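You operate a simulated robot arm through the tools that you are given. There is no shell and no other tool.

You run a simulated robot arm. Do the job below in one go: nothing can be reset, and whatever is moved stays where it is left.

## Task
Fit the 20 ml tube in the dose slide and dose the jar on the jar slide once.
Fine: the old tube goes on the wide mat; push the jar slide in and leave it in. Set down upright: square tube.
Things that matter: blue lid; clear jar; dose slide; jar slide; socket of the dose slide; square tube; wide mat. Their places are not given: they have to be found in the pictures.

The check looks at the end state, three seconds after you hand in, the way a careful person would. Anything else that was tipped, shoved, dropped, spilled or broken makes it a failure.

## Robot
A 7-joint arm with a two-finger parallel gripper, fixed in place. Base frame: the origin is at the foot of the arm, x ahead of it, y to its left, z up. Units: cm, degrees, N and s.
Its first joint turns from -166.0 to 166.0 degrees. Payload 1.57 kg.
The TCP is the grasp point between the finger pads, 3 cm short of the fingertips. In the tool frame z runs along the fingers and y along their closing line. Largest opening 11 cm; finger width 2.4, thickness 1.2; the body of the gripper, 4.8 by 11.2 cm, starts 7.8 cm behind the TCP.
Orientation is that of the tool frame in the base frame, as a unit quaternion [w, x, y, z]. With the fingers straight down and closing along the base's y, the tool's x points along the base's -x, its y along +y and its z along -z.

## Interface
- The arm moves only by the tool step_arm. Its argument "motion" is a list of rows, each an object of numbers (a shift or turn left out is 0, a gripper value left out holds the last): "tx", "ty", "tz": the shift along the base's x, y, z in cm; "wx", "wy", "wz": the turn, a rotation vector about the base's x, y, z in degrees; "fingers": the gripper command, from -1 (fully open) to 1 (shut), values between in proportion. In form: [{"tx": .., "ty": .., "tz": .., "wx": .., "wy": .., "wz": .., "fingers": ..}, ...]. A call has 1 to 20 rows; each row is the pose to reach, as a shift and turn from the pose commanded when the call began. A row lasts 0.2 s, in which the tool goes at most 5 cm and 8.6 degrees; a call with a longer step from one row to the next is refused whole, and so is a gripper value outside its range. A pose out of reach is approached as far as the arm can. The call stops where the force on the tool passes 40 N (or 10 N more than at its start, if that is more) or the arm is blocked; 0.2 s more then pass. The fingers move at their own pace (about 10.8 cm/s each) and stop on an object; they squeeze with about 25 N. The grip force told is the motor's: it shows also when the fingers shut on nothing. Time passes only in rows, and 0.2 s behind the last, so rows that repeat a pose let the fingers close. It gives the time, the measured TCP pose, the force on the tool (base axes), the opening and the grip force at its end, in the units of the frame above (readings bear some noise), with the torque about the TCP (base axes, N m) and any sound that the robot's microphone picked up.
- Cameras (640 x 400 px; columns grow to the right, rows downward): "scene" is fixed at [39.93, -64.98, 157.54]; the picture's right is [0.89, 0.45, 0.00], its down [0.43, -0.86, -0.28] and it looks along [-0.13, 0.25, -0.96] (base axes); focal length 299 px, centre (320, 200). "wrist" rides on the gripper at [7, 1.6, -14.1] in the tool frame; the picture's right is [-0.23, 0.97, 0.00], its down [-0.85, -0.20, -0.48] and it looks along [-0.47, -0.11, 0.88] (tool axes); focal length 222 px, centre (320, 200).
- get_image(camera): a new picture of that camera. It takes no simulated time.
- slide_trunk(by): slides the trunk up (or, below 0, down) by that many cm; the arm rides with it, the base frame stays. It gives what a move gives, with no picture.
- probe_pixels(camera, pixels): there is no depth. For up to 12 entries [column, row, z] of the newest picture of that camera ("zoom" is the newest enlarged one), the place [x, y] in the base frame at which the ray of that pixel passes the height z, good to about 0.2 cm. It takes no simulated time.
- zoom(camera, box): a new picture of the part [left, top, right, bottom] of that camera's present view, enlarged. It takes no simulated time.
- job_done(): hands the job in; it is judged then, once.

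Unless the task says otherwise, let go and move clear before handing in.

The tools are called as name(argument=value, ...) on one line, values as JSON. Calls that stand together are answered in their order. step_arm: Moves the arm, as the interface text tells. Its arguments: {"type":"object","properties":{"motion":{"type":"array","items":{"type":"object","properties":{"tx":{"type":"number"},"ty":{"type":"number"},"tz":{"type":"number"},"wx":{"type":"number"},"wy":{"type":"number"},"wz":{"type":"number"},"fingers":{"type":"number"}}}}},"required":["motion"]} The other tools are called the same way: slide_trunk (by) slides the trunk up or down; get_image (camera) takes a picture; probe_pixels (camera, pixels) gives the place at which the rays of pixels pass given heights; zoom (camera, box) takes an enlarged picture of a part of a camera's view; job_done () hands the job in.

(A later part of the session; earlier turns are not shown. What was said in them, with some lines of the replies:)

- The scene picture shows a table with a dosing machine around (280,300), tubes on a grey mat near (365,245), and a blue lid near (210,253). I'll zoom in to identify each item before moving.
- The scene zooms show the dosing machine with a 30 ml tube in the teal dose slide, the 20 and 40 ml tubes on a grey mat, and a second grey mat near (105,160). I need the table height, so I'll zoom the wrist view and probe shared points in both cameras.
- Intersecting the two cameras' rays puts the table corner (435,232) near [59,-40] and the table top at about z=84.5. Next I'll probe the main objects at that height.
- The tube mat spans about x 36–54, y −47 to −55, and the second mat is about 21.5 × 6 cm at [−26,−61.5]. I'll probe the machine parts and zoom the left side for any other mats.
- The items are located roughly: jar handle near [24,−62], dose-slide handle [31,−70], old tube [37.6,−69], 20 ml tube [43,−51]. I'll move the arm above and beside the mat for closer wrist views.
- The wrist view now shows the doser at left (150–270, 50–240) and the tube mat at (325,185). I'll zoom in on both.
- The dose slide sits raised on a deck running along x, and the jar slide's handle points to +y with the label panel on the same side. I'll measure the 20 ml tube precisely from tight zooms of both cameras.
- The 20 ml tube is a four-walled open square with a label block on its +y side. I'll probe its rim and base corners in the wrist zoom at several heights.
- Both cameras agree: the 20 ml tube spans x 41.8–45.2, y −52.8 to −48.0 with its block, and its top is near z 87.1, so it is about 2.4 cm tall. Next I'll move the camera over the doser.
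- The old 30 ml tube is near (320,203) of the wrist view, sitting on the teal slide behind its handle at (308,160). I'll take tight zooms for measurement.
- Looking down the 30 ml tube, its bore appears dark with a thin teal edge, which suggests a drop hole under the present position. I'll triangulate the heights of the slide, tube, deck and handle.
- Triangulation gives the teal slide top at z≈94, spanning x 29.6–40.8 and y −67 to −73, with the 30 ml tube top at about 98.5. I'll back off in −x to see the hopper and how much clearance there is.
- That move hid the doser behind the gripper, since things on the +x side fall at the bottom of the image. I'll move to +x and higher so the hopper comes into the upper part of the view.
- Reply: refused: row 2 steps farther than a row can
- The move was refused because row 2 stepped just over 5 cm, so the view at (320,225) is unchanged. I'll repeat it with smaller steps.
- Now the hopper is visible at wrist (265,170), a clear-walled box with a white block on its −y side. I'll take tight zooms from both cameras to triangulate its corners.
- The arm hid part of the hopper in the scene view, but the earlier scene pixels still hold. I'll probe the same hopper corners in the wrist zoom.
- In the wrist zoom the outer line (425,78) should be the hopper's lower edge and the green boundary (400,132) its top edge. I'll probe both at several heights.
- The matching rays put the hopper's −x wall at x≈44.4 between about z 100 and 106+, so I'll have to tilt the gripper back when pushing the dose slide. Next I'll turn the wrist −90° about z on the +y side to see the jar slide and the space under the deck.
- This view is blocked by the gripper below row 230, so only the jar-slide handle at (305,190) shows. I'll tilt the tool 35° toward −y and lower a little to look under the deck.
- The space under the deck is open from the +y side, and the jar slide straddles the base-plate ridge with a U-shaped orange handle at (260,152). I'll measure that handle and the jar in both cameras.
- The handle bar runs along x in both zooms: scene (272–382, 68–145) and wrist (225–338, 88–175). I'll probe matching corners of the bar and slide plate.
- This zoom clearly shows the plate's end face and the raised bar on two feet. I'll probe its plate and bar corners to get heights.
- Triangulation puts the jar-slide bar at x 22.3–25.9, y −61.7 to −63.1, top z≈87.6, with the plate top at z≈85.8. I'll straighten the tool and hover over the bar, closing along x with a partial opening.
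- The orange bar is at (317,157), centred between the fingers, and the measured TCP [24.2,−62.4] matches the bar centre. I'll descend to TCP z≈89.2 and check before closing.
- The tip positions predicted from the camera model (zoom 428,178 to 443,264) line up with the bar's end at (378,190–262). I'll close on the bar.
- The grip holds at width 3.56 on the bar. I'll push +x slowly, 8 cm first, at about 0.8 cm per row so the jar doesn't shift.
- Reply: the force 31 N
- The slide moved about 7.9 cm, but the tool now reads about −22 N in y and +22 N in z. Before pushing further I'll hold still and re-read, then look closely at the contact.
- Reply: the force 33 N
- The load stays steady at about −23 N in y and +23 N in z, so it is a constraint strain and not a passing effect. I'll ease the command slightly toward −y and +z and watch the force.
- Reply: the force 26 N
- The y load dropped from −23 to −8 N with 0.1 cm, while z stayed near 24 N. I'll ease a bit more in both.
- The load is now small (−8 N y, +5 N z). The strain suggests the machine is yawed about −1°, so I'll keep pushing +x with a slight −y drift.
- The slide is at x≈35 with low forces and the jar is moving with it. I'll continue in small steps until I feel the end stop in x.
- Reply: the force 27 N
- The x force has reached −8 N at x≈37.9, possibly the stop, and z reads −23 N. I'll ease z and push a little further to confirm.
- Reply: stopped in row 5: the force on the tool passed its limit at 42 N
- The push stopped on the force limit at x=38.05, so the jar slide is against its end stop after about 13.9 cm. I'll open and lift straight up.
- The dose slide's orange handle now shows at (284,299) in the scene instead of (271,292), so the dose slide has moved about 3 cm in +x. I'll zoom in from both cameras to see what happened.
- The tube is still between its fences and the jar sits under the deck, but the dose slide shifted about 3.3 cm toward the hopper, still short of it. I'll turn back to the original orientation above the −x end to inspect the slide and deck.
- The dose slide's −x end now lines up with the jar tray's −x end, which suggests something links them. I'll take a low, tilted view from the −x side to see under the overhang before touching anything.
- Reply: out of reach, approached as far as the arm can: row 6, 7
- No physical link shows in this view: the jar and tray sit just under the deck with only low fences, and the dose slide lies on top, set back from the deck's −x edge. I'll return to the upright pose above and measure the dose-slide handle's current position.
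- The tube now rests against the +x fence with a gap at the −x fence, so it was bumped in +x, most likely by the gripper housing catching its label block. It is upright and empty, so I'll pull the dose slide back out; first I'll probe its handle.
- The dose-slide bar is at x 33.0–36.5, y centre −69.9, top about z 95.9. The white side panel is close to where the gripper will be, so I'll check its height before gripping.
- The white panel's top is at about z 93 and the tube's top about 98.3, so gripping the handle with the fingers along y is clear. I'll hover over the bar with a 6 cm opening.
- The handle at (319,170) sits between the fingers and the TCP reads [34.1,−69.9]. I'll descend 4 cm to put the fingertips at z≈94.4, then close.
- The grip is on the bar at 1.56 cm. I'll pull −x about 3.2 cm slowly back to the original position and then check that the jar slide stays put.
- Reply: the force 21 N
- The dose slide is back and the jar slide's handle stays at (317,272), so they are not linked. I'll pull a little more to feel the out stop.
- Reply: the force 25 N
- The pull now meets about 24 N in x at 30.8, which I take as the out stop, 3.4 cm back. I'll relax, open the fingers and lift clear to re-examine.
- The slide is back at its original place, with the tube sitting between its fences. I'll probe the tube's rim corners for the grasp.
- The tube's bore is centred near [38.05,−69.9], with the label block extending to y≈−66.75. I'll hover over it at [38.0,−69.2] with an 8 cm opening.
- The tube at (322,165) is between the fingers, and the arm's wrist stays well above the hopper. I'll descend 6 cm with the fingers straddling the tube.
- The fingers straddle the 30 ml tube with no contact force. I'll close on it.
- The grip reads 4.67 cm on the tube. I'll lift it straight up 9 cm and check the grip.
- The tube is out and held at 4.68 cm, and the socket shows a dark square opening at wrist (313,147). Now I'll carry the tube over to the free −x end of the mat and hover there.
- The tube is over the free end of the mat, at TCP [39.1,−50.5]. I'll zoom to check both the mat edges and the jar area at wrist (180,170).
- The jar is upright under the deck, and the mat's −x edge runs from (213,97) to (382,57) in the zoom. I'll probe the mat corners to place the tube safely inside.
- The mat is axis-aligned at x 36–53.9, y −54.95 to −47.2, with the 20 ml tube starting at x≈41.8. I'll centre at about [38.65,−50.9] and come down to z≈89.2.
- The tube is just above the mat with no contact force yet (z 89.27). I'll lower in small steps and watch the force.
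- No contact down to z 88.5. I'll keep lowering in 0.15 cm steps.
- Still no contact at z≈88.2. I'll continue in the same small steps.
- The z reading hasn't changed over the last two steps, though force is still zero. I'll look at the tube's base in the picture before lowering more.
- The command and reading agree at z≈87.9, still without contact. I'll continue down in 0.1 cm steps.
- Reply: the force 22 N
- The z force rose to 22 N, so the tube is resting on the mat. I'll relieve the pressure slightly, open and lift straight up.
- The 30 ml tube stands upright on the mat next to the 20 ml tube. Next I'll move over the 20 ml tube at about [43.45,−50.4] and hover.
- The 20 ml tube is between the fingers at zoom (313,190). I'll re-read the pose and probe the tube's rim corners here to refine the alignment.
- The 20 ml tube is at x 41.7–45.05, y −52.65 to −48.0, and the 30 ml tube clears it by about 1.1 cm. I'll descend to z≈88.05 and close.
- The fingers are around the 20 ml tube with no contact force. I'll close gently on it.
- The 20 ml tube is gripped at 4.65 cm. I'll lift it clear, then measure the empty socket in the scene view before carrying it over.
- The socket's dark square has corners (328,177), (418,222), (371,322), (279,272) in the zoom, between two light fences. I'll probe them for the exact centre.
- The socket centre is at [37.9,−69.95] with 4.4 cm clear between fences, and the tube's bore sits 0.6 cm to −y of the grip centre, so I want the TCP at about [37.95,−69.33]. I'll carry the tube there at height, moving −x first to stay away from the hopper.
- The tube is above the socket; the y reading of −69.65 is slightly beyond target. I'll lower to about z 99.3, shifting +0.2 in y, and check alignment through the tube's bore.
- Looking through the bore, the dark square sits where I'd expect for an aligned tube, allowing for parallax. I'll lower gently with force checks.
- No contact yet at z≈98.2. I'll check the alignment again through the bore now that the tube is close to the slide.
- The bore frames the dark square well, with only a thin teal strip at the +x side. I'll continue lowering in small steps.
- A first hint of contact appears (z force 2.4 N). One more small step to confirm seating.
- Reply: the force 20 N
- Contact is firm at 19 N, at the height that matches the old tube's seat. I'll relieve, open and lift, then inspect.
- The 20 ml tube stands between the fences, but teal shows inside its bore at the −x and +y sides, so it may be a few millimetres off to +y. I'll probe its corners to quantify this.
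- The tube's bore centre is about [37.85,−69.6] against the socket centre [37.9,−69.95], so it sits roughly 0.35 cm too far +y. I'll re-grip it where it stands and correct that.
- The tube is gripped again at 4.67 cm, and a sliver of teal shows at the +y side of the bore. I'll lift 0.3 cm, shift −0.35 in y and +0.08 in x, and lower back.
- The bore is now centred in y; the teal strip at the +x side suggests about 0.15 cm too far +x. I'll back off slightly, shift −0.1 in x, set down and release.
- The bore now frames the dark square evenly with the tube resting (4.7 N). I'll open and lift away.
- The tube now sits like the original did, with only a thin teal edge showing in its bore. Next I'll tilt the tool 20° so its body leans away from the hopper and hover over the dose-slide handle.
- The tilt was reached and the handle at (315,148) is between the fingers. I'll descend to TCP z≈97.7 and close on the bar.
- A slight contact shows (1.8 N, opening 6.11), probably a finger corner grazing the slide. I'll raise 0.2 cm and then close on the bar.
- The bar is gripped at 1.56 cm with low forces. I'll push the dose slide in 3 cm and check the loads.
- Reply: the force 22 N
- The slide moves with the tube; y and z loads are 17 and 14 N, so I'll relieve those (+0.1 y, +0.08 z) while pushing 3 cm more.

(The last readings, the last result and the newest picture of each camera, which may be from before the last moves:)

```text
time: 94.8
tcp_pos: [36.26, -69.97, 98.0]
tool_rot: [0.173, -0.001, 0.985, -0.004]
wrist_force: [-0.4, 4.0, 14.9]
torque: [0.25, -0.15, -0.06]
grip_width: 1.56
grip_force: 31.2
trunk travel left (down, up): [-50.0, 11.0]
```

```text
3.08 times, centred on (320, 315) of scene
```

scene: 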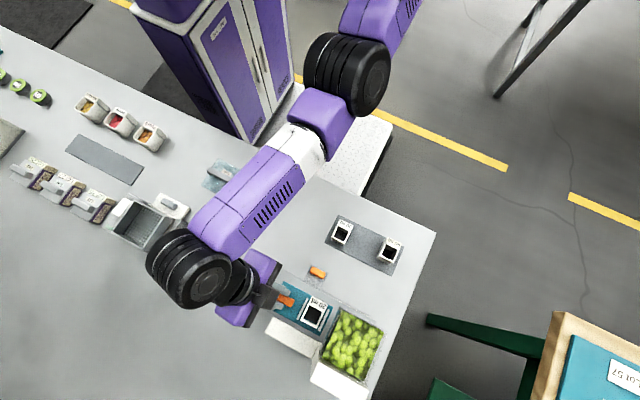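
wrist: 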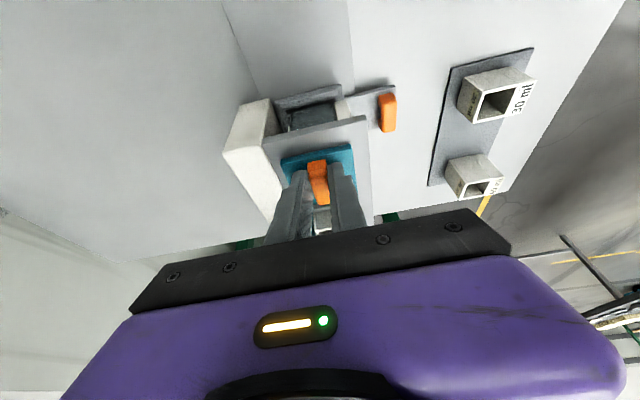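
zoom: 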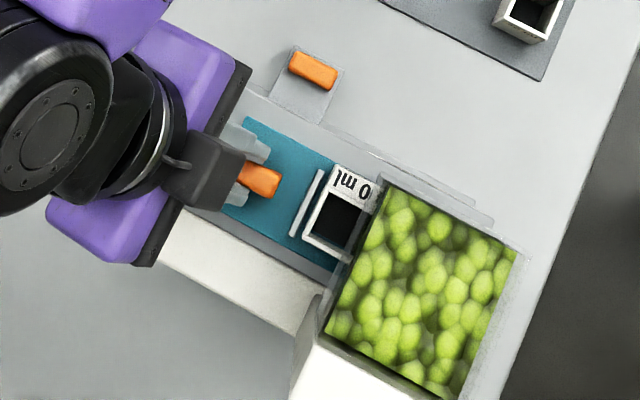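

The tube is sliding under the hopper and the gripper has ample clearance. I'll continue in small steps with a little more z relief until the stop.

step_arm(motion=[{"tx": 0.3, "ty": 0.02, "tz": 0.06}, {"tx": 0.8, "ty": 0.02, "tz": 0.08}, {"tx": 1.3, "ty": 0.03, "tz": 0.08}, {"tx": 1.8, "ty": 0.03, "tz": 0.08}, {"tx": 2.3, "ty": 0.04, "tz": 0.08}, {"tx": 2.8, "ty": 0.04, "tz": 0.08}, {"tx": 3.0, "ty": 0.04, "tz": 0.08}, {"tx": 3.0, "ty": 0.04, "tz": 0.08}])

zoom(camera="scene", box=[250, 250, 390, 380])

```text
time: 96.6
tcp_pos: [39.29, -70.0, 97.87]
tool_rot: [0.174, -0.001, 0.985, -0.003]
wrist_force: [0.6, -14.0, -0.6]
torque: [-0.23, 0.25, -0.13]
grip_width: 1.55
grip_force: 31.0
trunk travel left (down, up): [-50.0, 11.0]
```

```text
3.08 times, centred on (320, 315) of scene
```

zoom: 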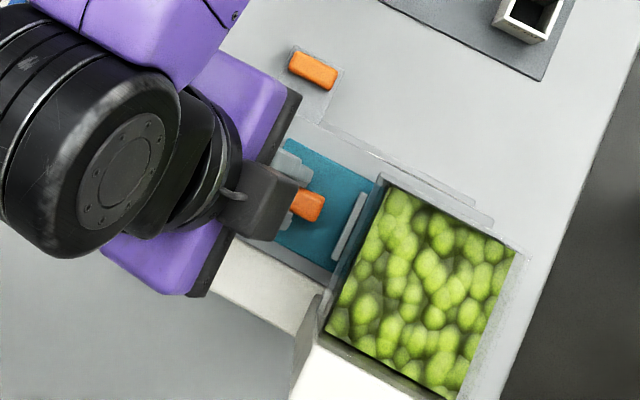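

The slide has travelled about 9 cm and the tube is under the hopper. I'll ease y by −0.08 and push on to the stop.

step_arm(motion=[{"tx": 0.2, "ty": -0.06}, {"tx": 0.5, "ty": -0.08}, {"tx": 0.8, "ty": -0.08}, {"tx": 1.1, "ty": -0.08}, {"tx": 1.4, "ty": -0.08}, {"tx": 1.6, "ty": -0.08}, {"tx": 1.6, "ty": -0.08}])

zoom(camera="scene", box=[250, 250, 390, 380])

```text
time: 98.2
tcp_pos: [40.5, -69.98, 97.89]
tool_rot: [0.171, 0.0, 0.985, -0.002]
wrist_force: [-24.1, -3.7, -3.5]
torque: [-0.01, 0.45, 0.09]
grip_width: 1.59
grip_force: 30.9
trunk travel left (down, up): [-50.0, 11.0]
```

```text
3.08 times, centred on (320, 315) of scene
```

zoom: 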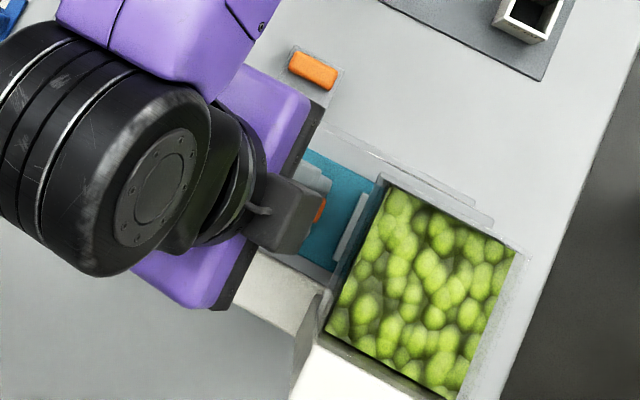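

The x force is −24 N at 10.2 cm travel, so the slide is at its inner stop. I'll press a touch more and hold about 1.6 s so the tube fills.

step_arm(motion=[{"tx": 0.08}, {"tx": 0.08}, {"tx": 0.08}, {"tx": 0.08}, {"tx": 0.08}, {"tx": 0.08}, {"tx": 0.08}, {"tx": 0.08}])

get_image(camera="wrist")

```text
time: 100.0
tcp_pos: [40.67, -70.03, 97.94]
tool_rot: [0.172, 0.0, 0.985, -0.002]
wrist_force: [-23.9, -4.4, -6.3]
torque: [0.03, 0.56, 0.0]
grip_width: 1.56
grip_force: 31.7
trunk travel left (down, up): [-50.0, 11.0]
```

```text
taken
```

wrist: 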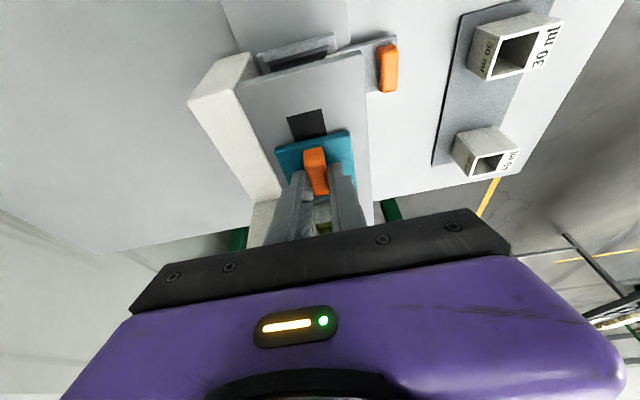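

The deck's square drop hole is visible at wrist (307,125), right where the tube sits when out. I'll zoom to verify the slide really reached its stop and the fingers didn't just slip on the bar.

zoom(camera="wrist", box=[230, 90, 410, 230])

probe_pixels(camera="zoom", pixels=[[320, 200, 94]])

zoom(camera="scene", box=[280, 270, 360, 340])

```text
2.86 times, centred on (320, 160) of wrist
```

zoom: 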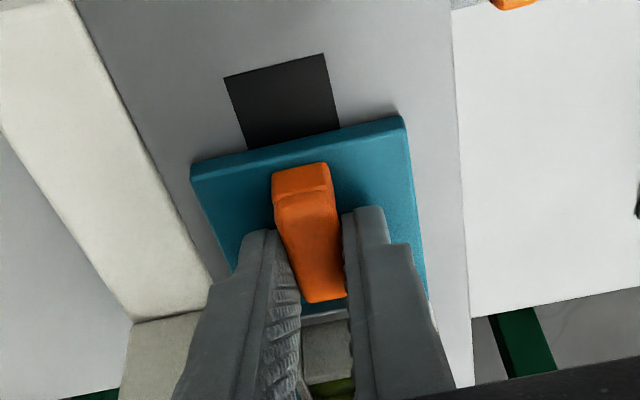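

```text
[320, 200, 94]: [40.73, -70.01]
```

```text
5.71 times, centred on (320, 305) of scene
```

zoom: 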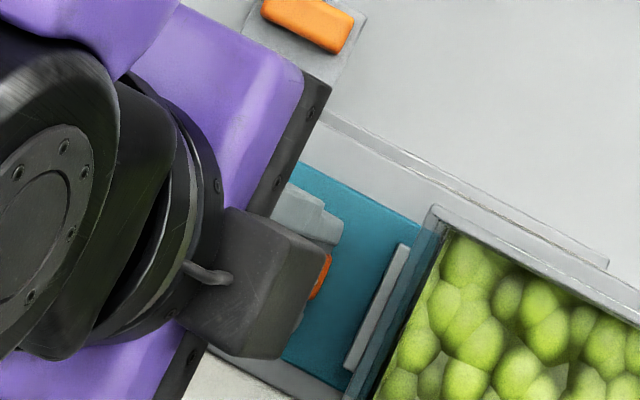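

The fingers slipped about 0.7 cm along the bar, and the force jumped from about 0 to 24 N after 9.6 cm, which fits a hard stop. I'll probe the slide's −x edge to confirm the travel.

probe_pixels(camera="zoom", pixels=[[404, 245, 94.8], [345, 368, 94.8], [412, 248, 94.8], [436, 207, 100], [303, 160, 94]])

zoom(camera="wrist", box=[230, 90, 410, 230])

probe_pixels(camera="zoom", pixels=[[192, 170, 94], [402, 118, 94], [225, 77, 93.3], [323, 55, 93.3]])

```text
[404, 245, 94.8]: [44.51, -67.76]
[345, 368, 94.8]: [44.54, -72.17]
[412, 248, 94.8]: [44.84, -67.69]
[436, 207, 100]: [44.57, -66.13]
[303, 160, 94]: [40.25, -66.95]
```

```text
2.86 times, centred on (320, 160) of wrist
```

zoom: 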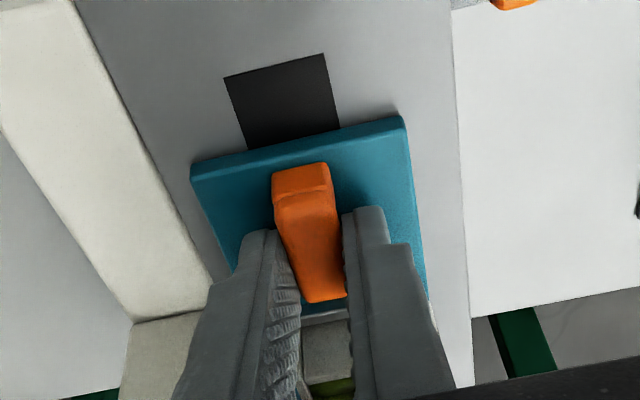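

```text
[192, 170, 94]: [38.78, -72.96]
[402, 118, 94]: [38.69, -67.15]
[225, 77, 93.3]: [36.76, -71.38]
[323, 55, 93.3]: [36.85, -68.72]
```

The slide's −x edge is at x≈38.7, so it moved 9.1 cm, which places the tube at x≈47 under the hopper. I want to be sure that's the real stop, so I'll look closely between the fingers at the tube.

zoom(camera="wrist", box=[300, 190, 350, 240])

zoom(camera="scene", box=[320, 290, 390, 390])

```text
8.00 times, centred on (325, 215) of wrist
```

zoom: 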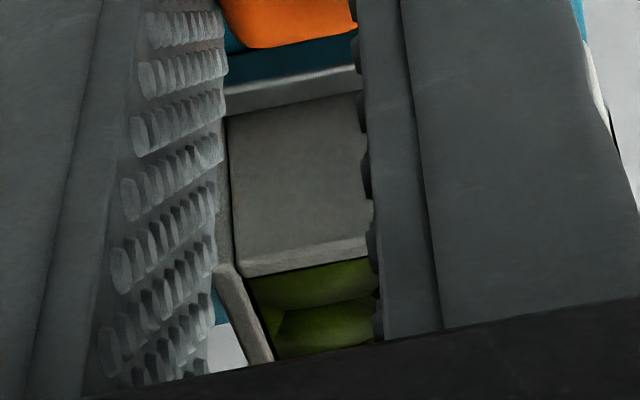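

```text
4.00 times, centred on (355, 340) of scene
```

zoom: 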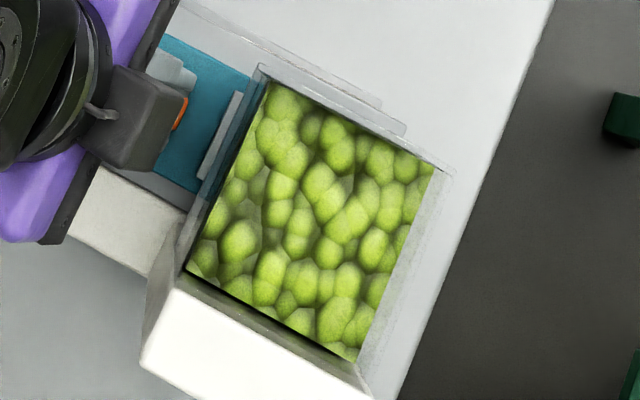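

Between the fingers I can see green beads inside the tube's rim, so it has filled and this is the in stop. Now I'll pull the dose slide back out slowly.

step_arm(motion=[{"tx": -0.3}, {"tx": -0.7}, {"tx": -1.2}, {"tx": -1.7}, {"tx": -2.2}, {"tx": -2.7}, {"tx": -3.0}, {"tx": -3.0}])

zoom(camera="scene", box=[250, 250, 390, 380])

```text
time: 101.8
tcp_pos: [37.64, -69.93, 97.9]
tool_rot: [0.173, -0.001, 0.985, -0.002]
wrist_force: [0.0, -6.1, -17.0]
torque: [-0.06, -0.29, -0.08]
grip_width: 1.57
grip_force: 31.3
trunk travel left (down, up): [-50.0, 11.0]
```

```text
3.08 times, centred on (320, 315) of scene
```

zoom: 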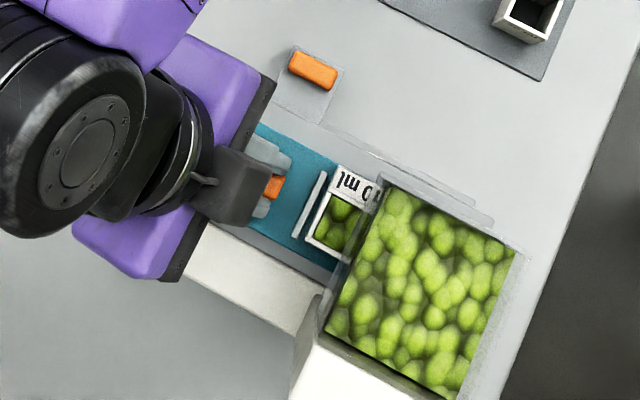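

The tube is coming out full of green beads at (340,222) of the zoom. I'll ease z slightly and keep pulling.

step_arm(motion=[{"tx": -0.3, "tz": -0.05, "ty": -0.03}, {"tx": -0.8, "tz": -0.08, "ty": -0.03}, {"tx": -1.3, "tz": -0.08, "ty": -0.03}, {"tx": -1.8, "tz": -0.08, "ty": -0.04}, {"tx": -2.3, "tz": -0.08, "ty": -0.05}, {"tx": -2.8, "tz": -0.08, "ty": -0.06}, {"tx": -3.3, "tz": -0.08, "ty": -0.06}, {"tx": -3.5, "tz": -0.08, "ty": -0.06}, {"tx": -3.5, "tz": -0.08, "ty": -0.06}])

zoom(camera="scene", box=[250, 250, 390, 380])

```text
time: 103.8
tcp_pos: [34.42, -70.01, 97.77]
tool_rot: [0.173, 0.0, 0.985, -0.003]
wrist_force: [1.3, -5.2, -11.8]
torque: [-0.03, -0.1, -0.01]
grip_width: 1.59
grip_force: 31.4
trunk travel left (down, up): [-50.0, 11.0]
```

```text
3.08 times, centred on (320, 315) of scene
```

zoom: 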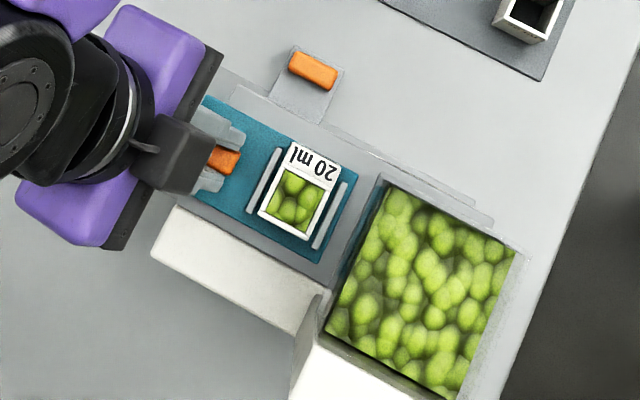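

The tube is full and about 2.8 cm from the out position. I'll pull the rest slowly to the stop and listen for the drop.

step_arm(motion=[{"tx": -0.3, "tz": -0.05, "ty": -0.03}, {"tx": -0.7, "tz": -0.06, "ty": -0.03}, {"tx": -1.1, "tz": -0.06, "ty": -0.03}, {"tx": -1.5, "tz": -0.06, "ty": -0.03}, {"tx": -1.9, "tz": -0.06, "ty": -0.03}, {"tx": -2.3, "tz": -0.06, "ty": -0.03}, {"tx": -2.6, "tz": -0.06, "ty": -0.03}, {"tx": -2.8, "tz": -0.06, "ty": -0.03}, {"tx": -2.95, "tz": -0.06, "ty": -0.03}, {"tx": -2.95, "tz": -0.06, "ty": -0.03}])

zoom(camera="scene", box=[250, 250, 390, 380])

get_image(camera="wrist")

```text
time: 106.0
tcp_pos: [31.54, -70.03, 97.95]
tool_rot: [0.174, -0.002, 0.985, -0.003]
wrist_force: [11.5, 14.3, 12.7]
torque: [0.46, 0.22, 0.04]
grip_width: 1.59
grip_force: 31.0
trunk travel left (down, up): [-50.0, 11.0]
```

```text
3.08 times, centred on (320, 315) of scene
```

zoom: 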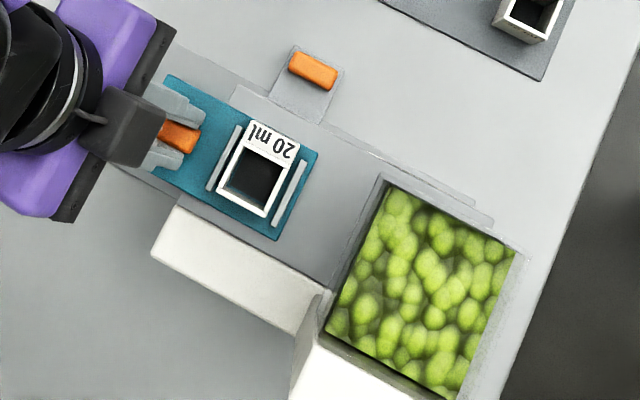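

```text
taken
```

wrist: 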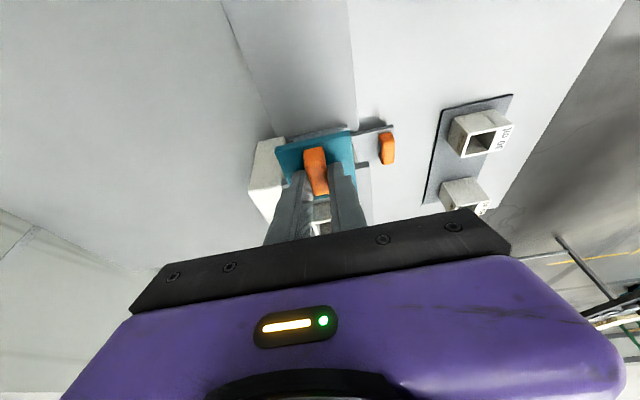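

The tube is empty now, so the dose has dropped at the out stop (x force +11.5 N). I'll make sure it's against the stop, then open and lift clear.

step_arm(motion=[{"tx": -0.06, "ty": 0.08, "tz": 0.06}, {"tx": -0.1, "ty": 0.08, "tz": 0.06}, {"tx": -0.1, "ty": 0.08, "tz": 0.06}])

step_arm(motion=[{"tx": 0.1, "fingers": 0.7}, {"tx": 0.1, "fingers": 0.4}, {"tx": 0.1, "fingers": 0.2}, {"tx": 0.1, "fingers": 0.2}, {"tx": -0.2, "tz": 1}, {"tx": -1, "tz": 3.5}, {"tx": -2.5, "tz": 7}, {"tx": -4, "tz": 11}, {"tx": -5, "tz": 13}, {"tx": -5, "tz": 13}])

get_image(camera="wrist")

zoom(camera="scene", box=[230, 230, 390, 380])

```text
time: 106.8
tcp_pos: [31.48, -70.0, 97.95]
tool_rot: [0.175, -0.001, 0.985, -0.003]
wrist_force: [22.7, 2.6, 2.1]
torque: [0.14, -0.64, -0.06]
grip_width: 1.56
grip_force: 31.1
trunk travel left (down, up): [-50.0, 11.0]
```

```text
time: 109.0
tcp_pos: [26.35, -70.04, 110.51]
tool_rot: [0.174, -0.001, 0.985, -0.002]
wrist_force: [0.1, 0.2, 0.4]
torque: [0.0, 0.02, 0.01]
grip_width: 4.39
grip_force: 0.0
trunk travel left (down, up): [-50.0, 11.0]
```

```text
taken
```

wrist: 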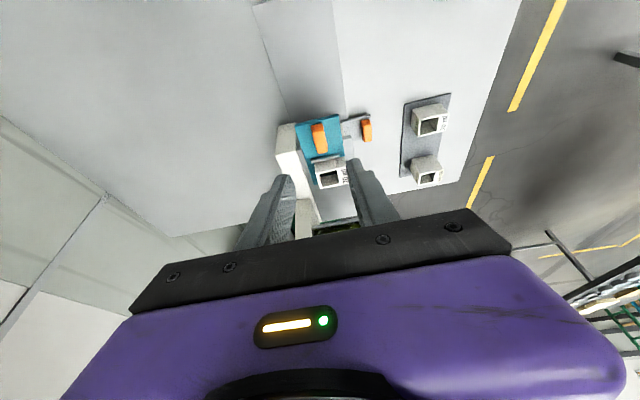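

```text
2.67 times, centred on (310, 305) of scene
```

zoom: 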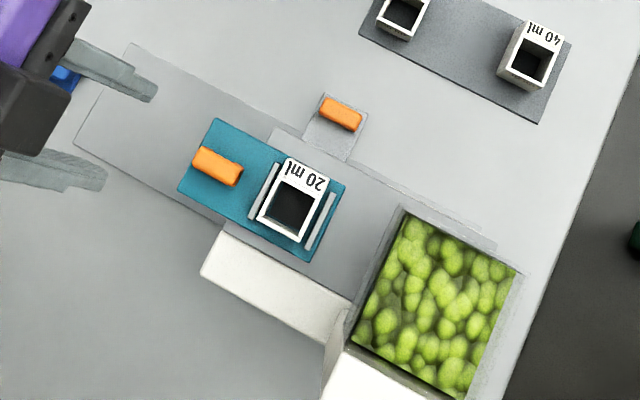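

The slide is out, the tube is empty and upright, and nothing appears spilled around the doser. I'll take the low tilted view from −x to confirm the dose is in the jar.

step_arm(motion=[{"tx": -3.5, "ty": 1.2}, {"tx": -7, "ty": 2.4, "tz": -2}, {"tx": -10, "ty": 3.6, "tz": -5, "wy": -4}, {"tx": -10.3, "ty": 4.9, "tz": -8, "wy": -8}, {"tx": -10.3, "ty": 4.9, "tz": -10.5, "wy": -12}, {"tx": -10.3, "ty": 4.9, "tz": -10.5, "wy": -14}, {"tx": -10.3, "ty": 4.9, "tz": -10.5, "wy": -14}])

get_image(camera="wrist")

zoom(camera="wrist", box=[250, 140, 390, 230])

get_image(camera="scene")

```text
time: 110.6
tcp_pos: [16.05, -65.09, 100.09]
tool_rot: [0.294, 0.0, 0.956, -0.003]
wrist_force: [0.1, 0.3, -0.5]
torque: [0.02, -0.01, 0.02]
grip_width: 4.42
grip_force: 0.0
trunk travel left (down, up): [-50.0, 11.0]
```

```text
taken
```

wrist: 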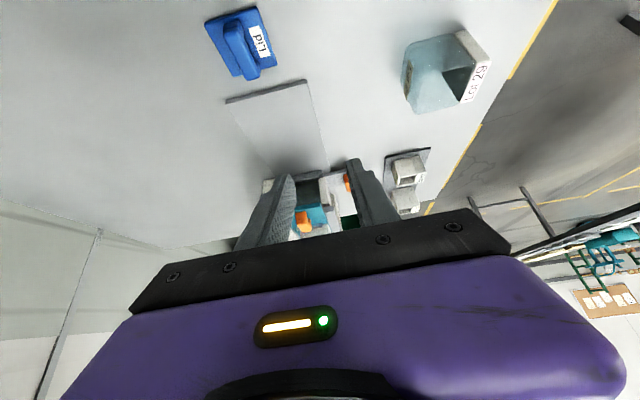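

```text
4.44 times, centred on (320, 185) of wrist
```

zoom: 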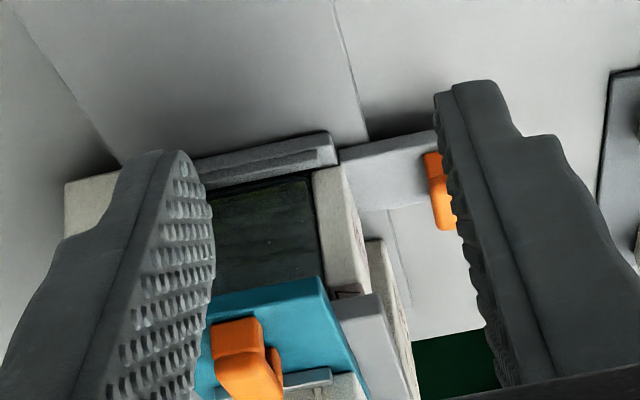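

```text
taken
```

scene: 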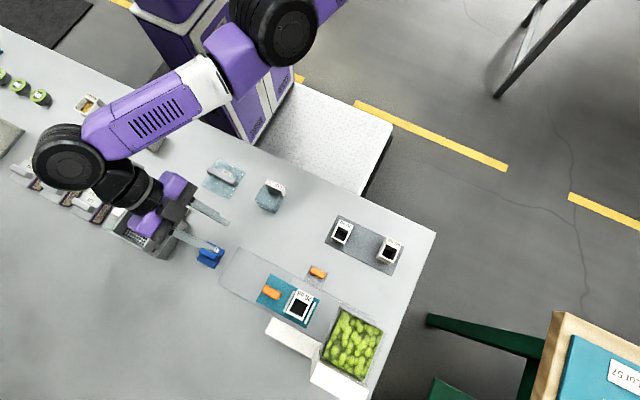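

The jar's interior looks darker and greenish now. I'll open the fingers for an unobstructed look at it.

step_arm(motion=[{"tz": 0, "fingers": -0.5}, {"tz": 0, "fingers": -1}, {"tz": 0, "fingers": -1}, {"tz": 0, "fingers": -1}])

zoom(camera="wrist", box=[275, 160, 355, 220])

zoom(camera="scene", box=[220, 220, 400, 400])

```text
time: 111.6
tcp_pos: [15.9, -65.15, 100.14]
tool_rot: [0.292, 0.0, 0.956, -0.003]
wrist_force: [1.3, 0.5, -0.5]
torque: [-0.01, -0.01, 0.02]
grip_width: 11.0
grip_force: 0.1
trunk travel left (down, up): [-50.0, 11.0]
```

```text
6.67 times, centred on (315, 190) of wrist
```

zoom: 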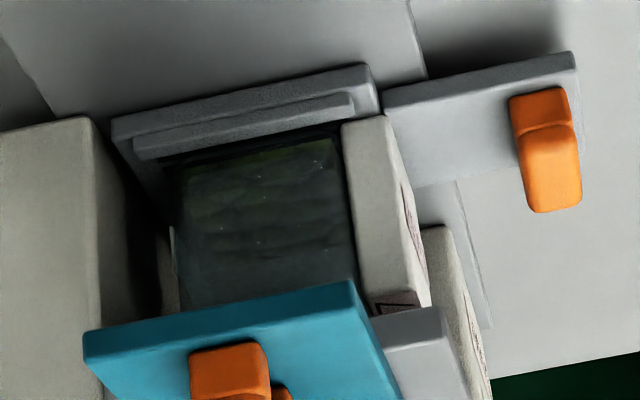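

```text
2.22 times, centred on (310, 310) of scene
```

zoom: 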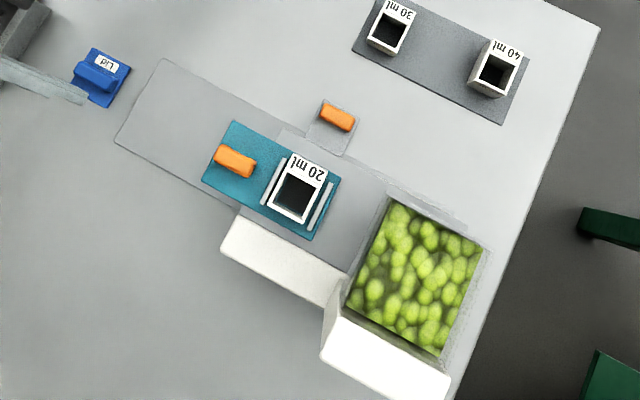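

Greenish beads show at the bottom of the jar, the jar slide's handle is still in at scene (318,272), and the 30 and 40 ml tubes stand upright on the mat. I'll raise and retract the arm, then make a final check.

step_arm(motion=[{"tz": 3.5}, {"tz": 7, "wy": 7}, {"tz": 10, "wy": 14, "tx": 2, "ty": 1}, {"tz": 13, "wy": 21, "tx": 4, "ty": 3}, {"tz": 15, "wy": 28, "tx": 6, "ty": 6}, {"tz": 15, "wy": 34, "tx": 9, "ty": 9.5}, {"tz": 15, "wy": 34, "tx": 12, "ty": 13}, {"tz": 15, "wy": 34, "tx": 15, "ty": 17}, {"tz": 15, "wy": 34, "tx": 18, "ty": 21}, {"tz": 15, "wy": 34, "tx": 20, "ty": 25}, {"tz": 15, "wy": 34, "tx": 22, "ty": 29}, {"tz": 15, "wy": 34, "tx": 23, "ty": 32}, {"tz": 15, "wy": 34, "tx": 23, "ty": 32}])

get_image(camera="scene")

get_image(camera="wrist")

zoom(camera="scene", box=[220, 200, 420, 400])

zoom(camera="wrist", box=[0, 60, 320, 260])

```text
time: 114.4
tcp_pos: [39.01, -32.88, 115.46]
tool_rot: [-0.001, -0.001, 1.0, -0.002]
wrist_force: [-0.9, -1.0, 0.4]
torque: [0.03, 0.03, -0.05]
grip_width: 10.99
grip_force: 0.1
trunk travel left (down, up): [-50.0, 11.0]
```

```text
taken
```

scene: 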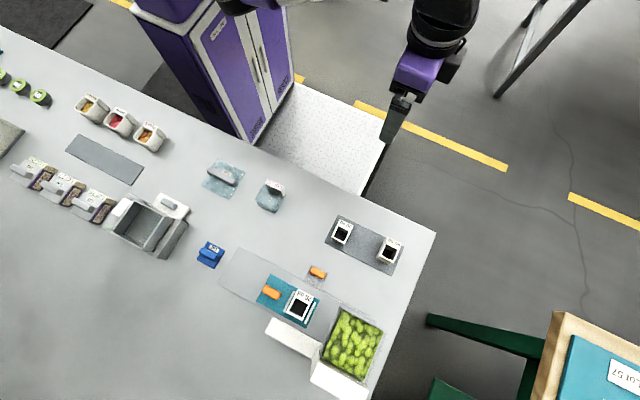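

```text
taken
```

wrist: 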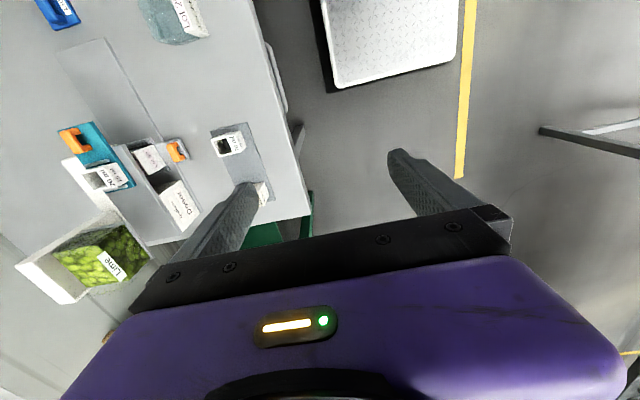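

```text
2.00 times, centred on (320, 300) of scene
```

zoom: 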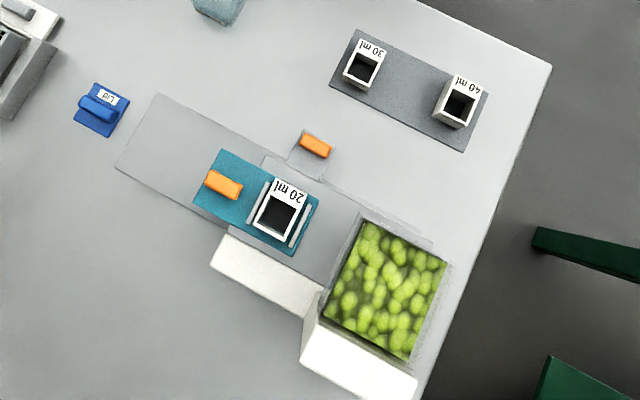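

```text
2.00 times, centred on (160, 160) of wrist
```

zoom: 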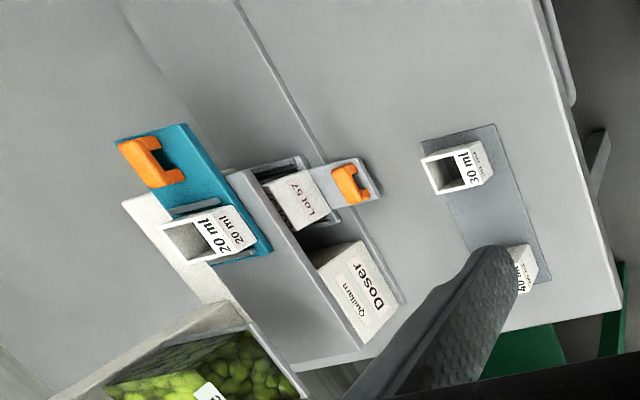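

Everything stands as wanted: 20 ml tube in the slide, 30 ml on the mat, jar slide in, blue lid at (210,253) untouched. One last close look at the tube's seat and the mat before handing in.

zoom(camera="scene", box=[264, 276, 328, 326])

zoom(camera="scene", box=[310, 200, 420, 290])

zoom(camera="scene", box=[0, 60, 300, 280])

```text
8.00 times, centred on (296, 301) of scene
```

zoom: 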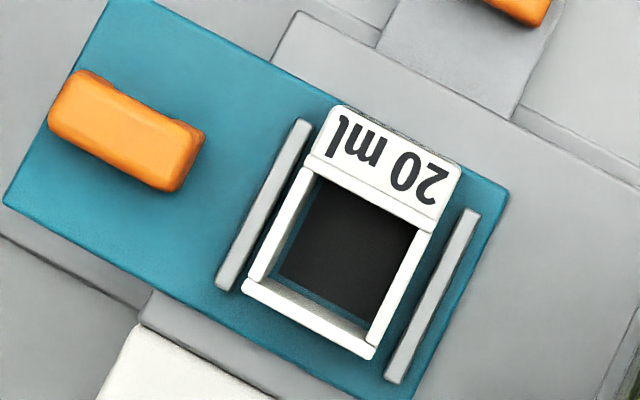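

```text
4.44 times, centred on (365, 245) of scene
```

zoom: 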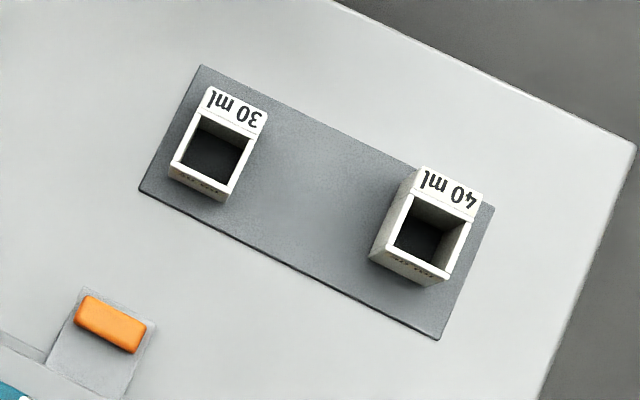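

```text
1.82 times, centred on (150, 170) of scene
```

zoom: 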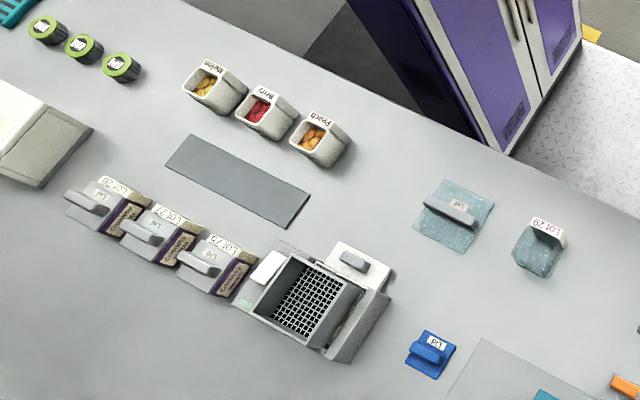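

The final views show the 20 ml tube seated over the drop hole and the 30 ml tube fully on the mat. The jar slide is in, and everything else is where it was. I'm handing in the job.

job_done()

```text
The job is handed in.
```

The 20 ml tube is fitted in the dose slide, and the jar on the jar slide has been dosed once. I've handed the job in.

- **Dose:** the tube filled under the hopper and was empty once the dose slide was back out. The jar now has green at the bottom, and I saw no spill around the doser. The dose slide is left out.
- **Jar slide:** it is pushed in to its stop and left there, with the jar upright under the deck.
- **Old tube:** the 30 ml tube stands upright on the mat beside the 40 ml tube. There are two grey mats. I took this one as the wide mat because it is about 8 cm across, while the other is about 6 cm across but longer.
- **Blue lid and other items:** the task didn't call for the blue lid, so I left it alone. It and the other items look unmoved.

While I pushed the jar slide in, the dose slide and its empty old tube moved about 3 cm toward the hopper. I couldn't tell what caught it. I pulled the slide back out before swapping the tubes; the tube was empty and hadn't reached the hopper.
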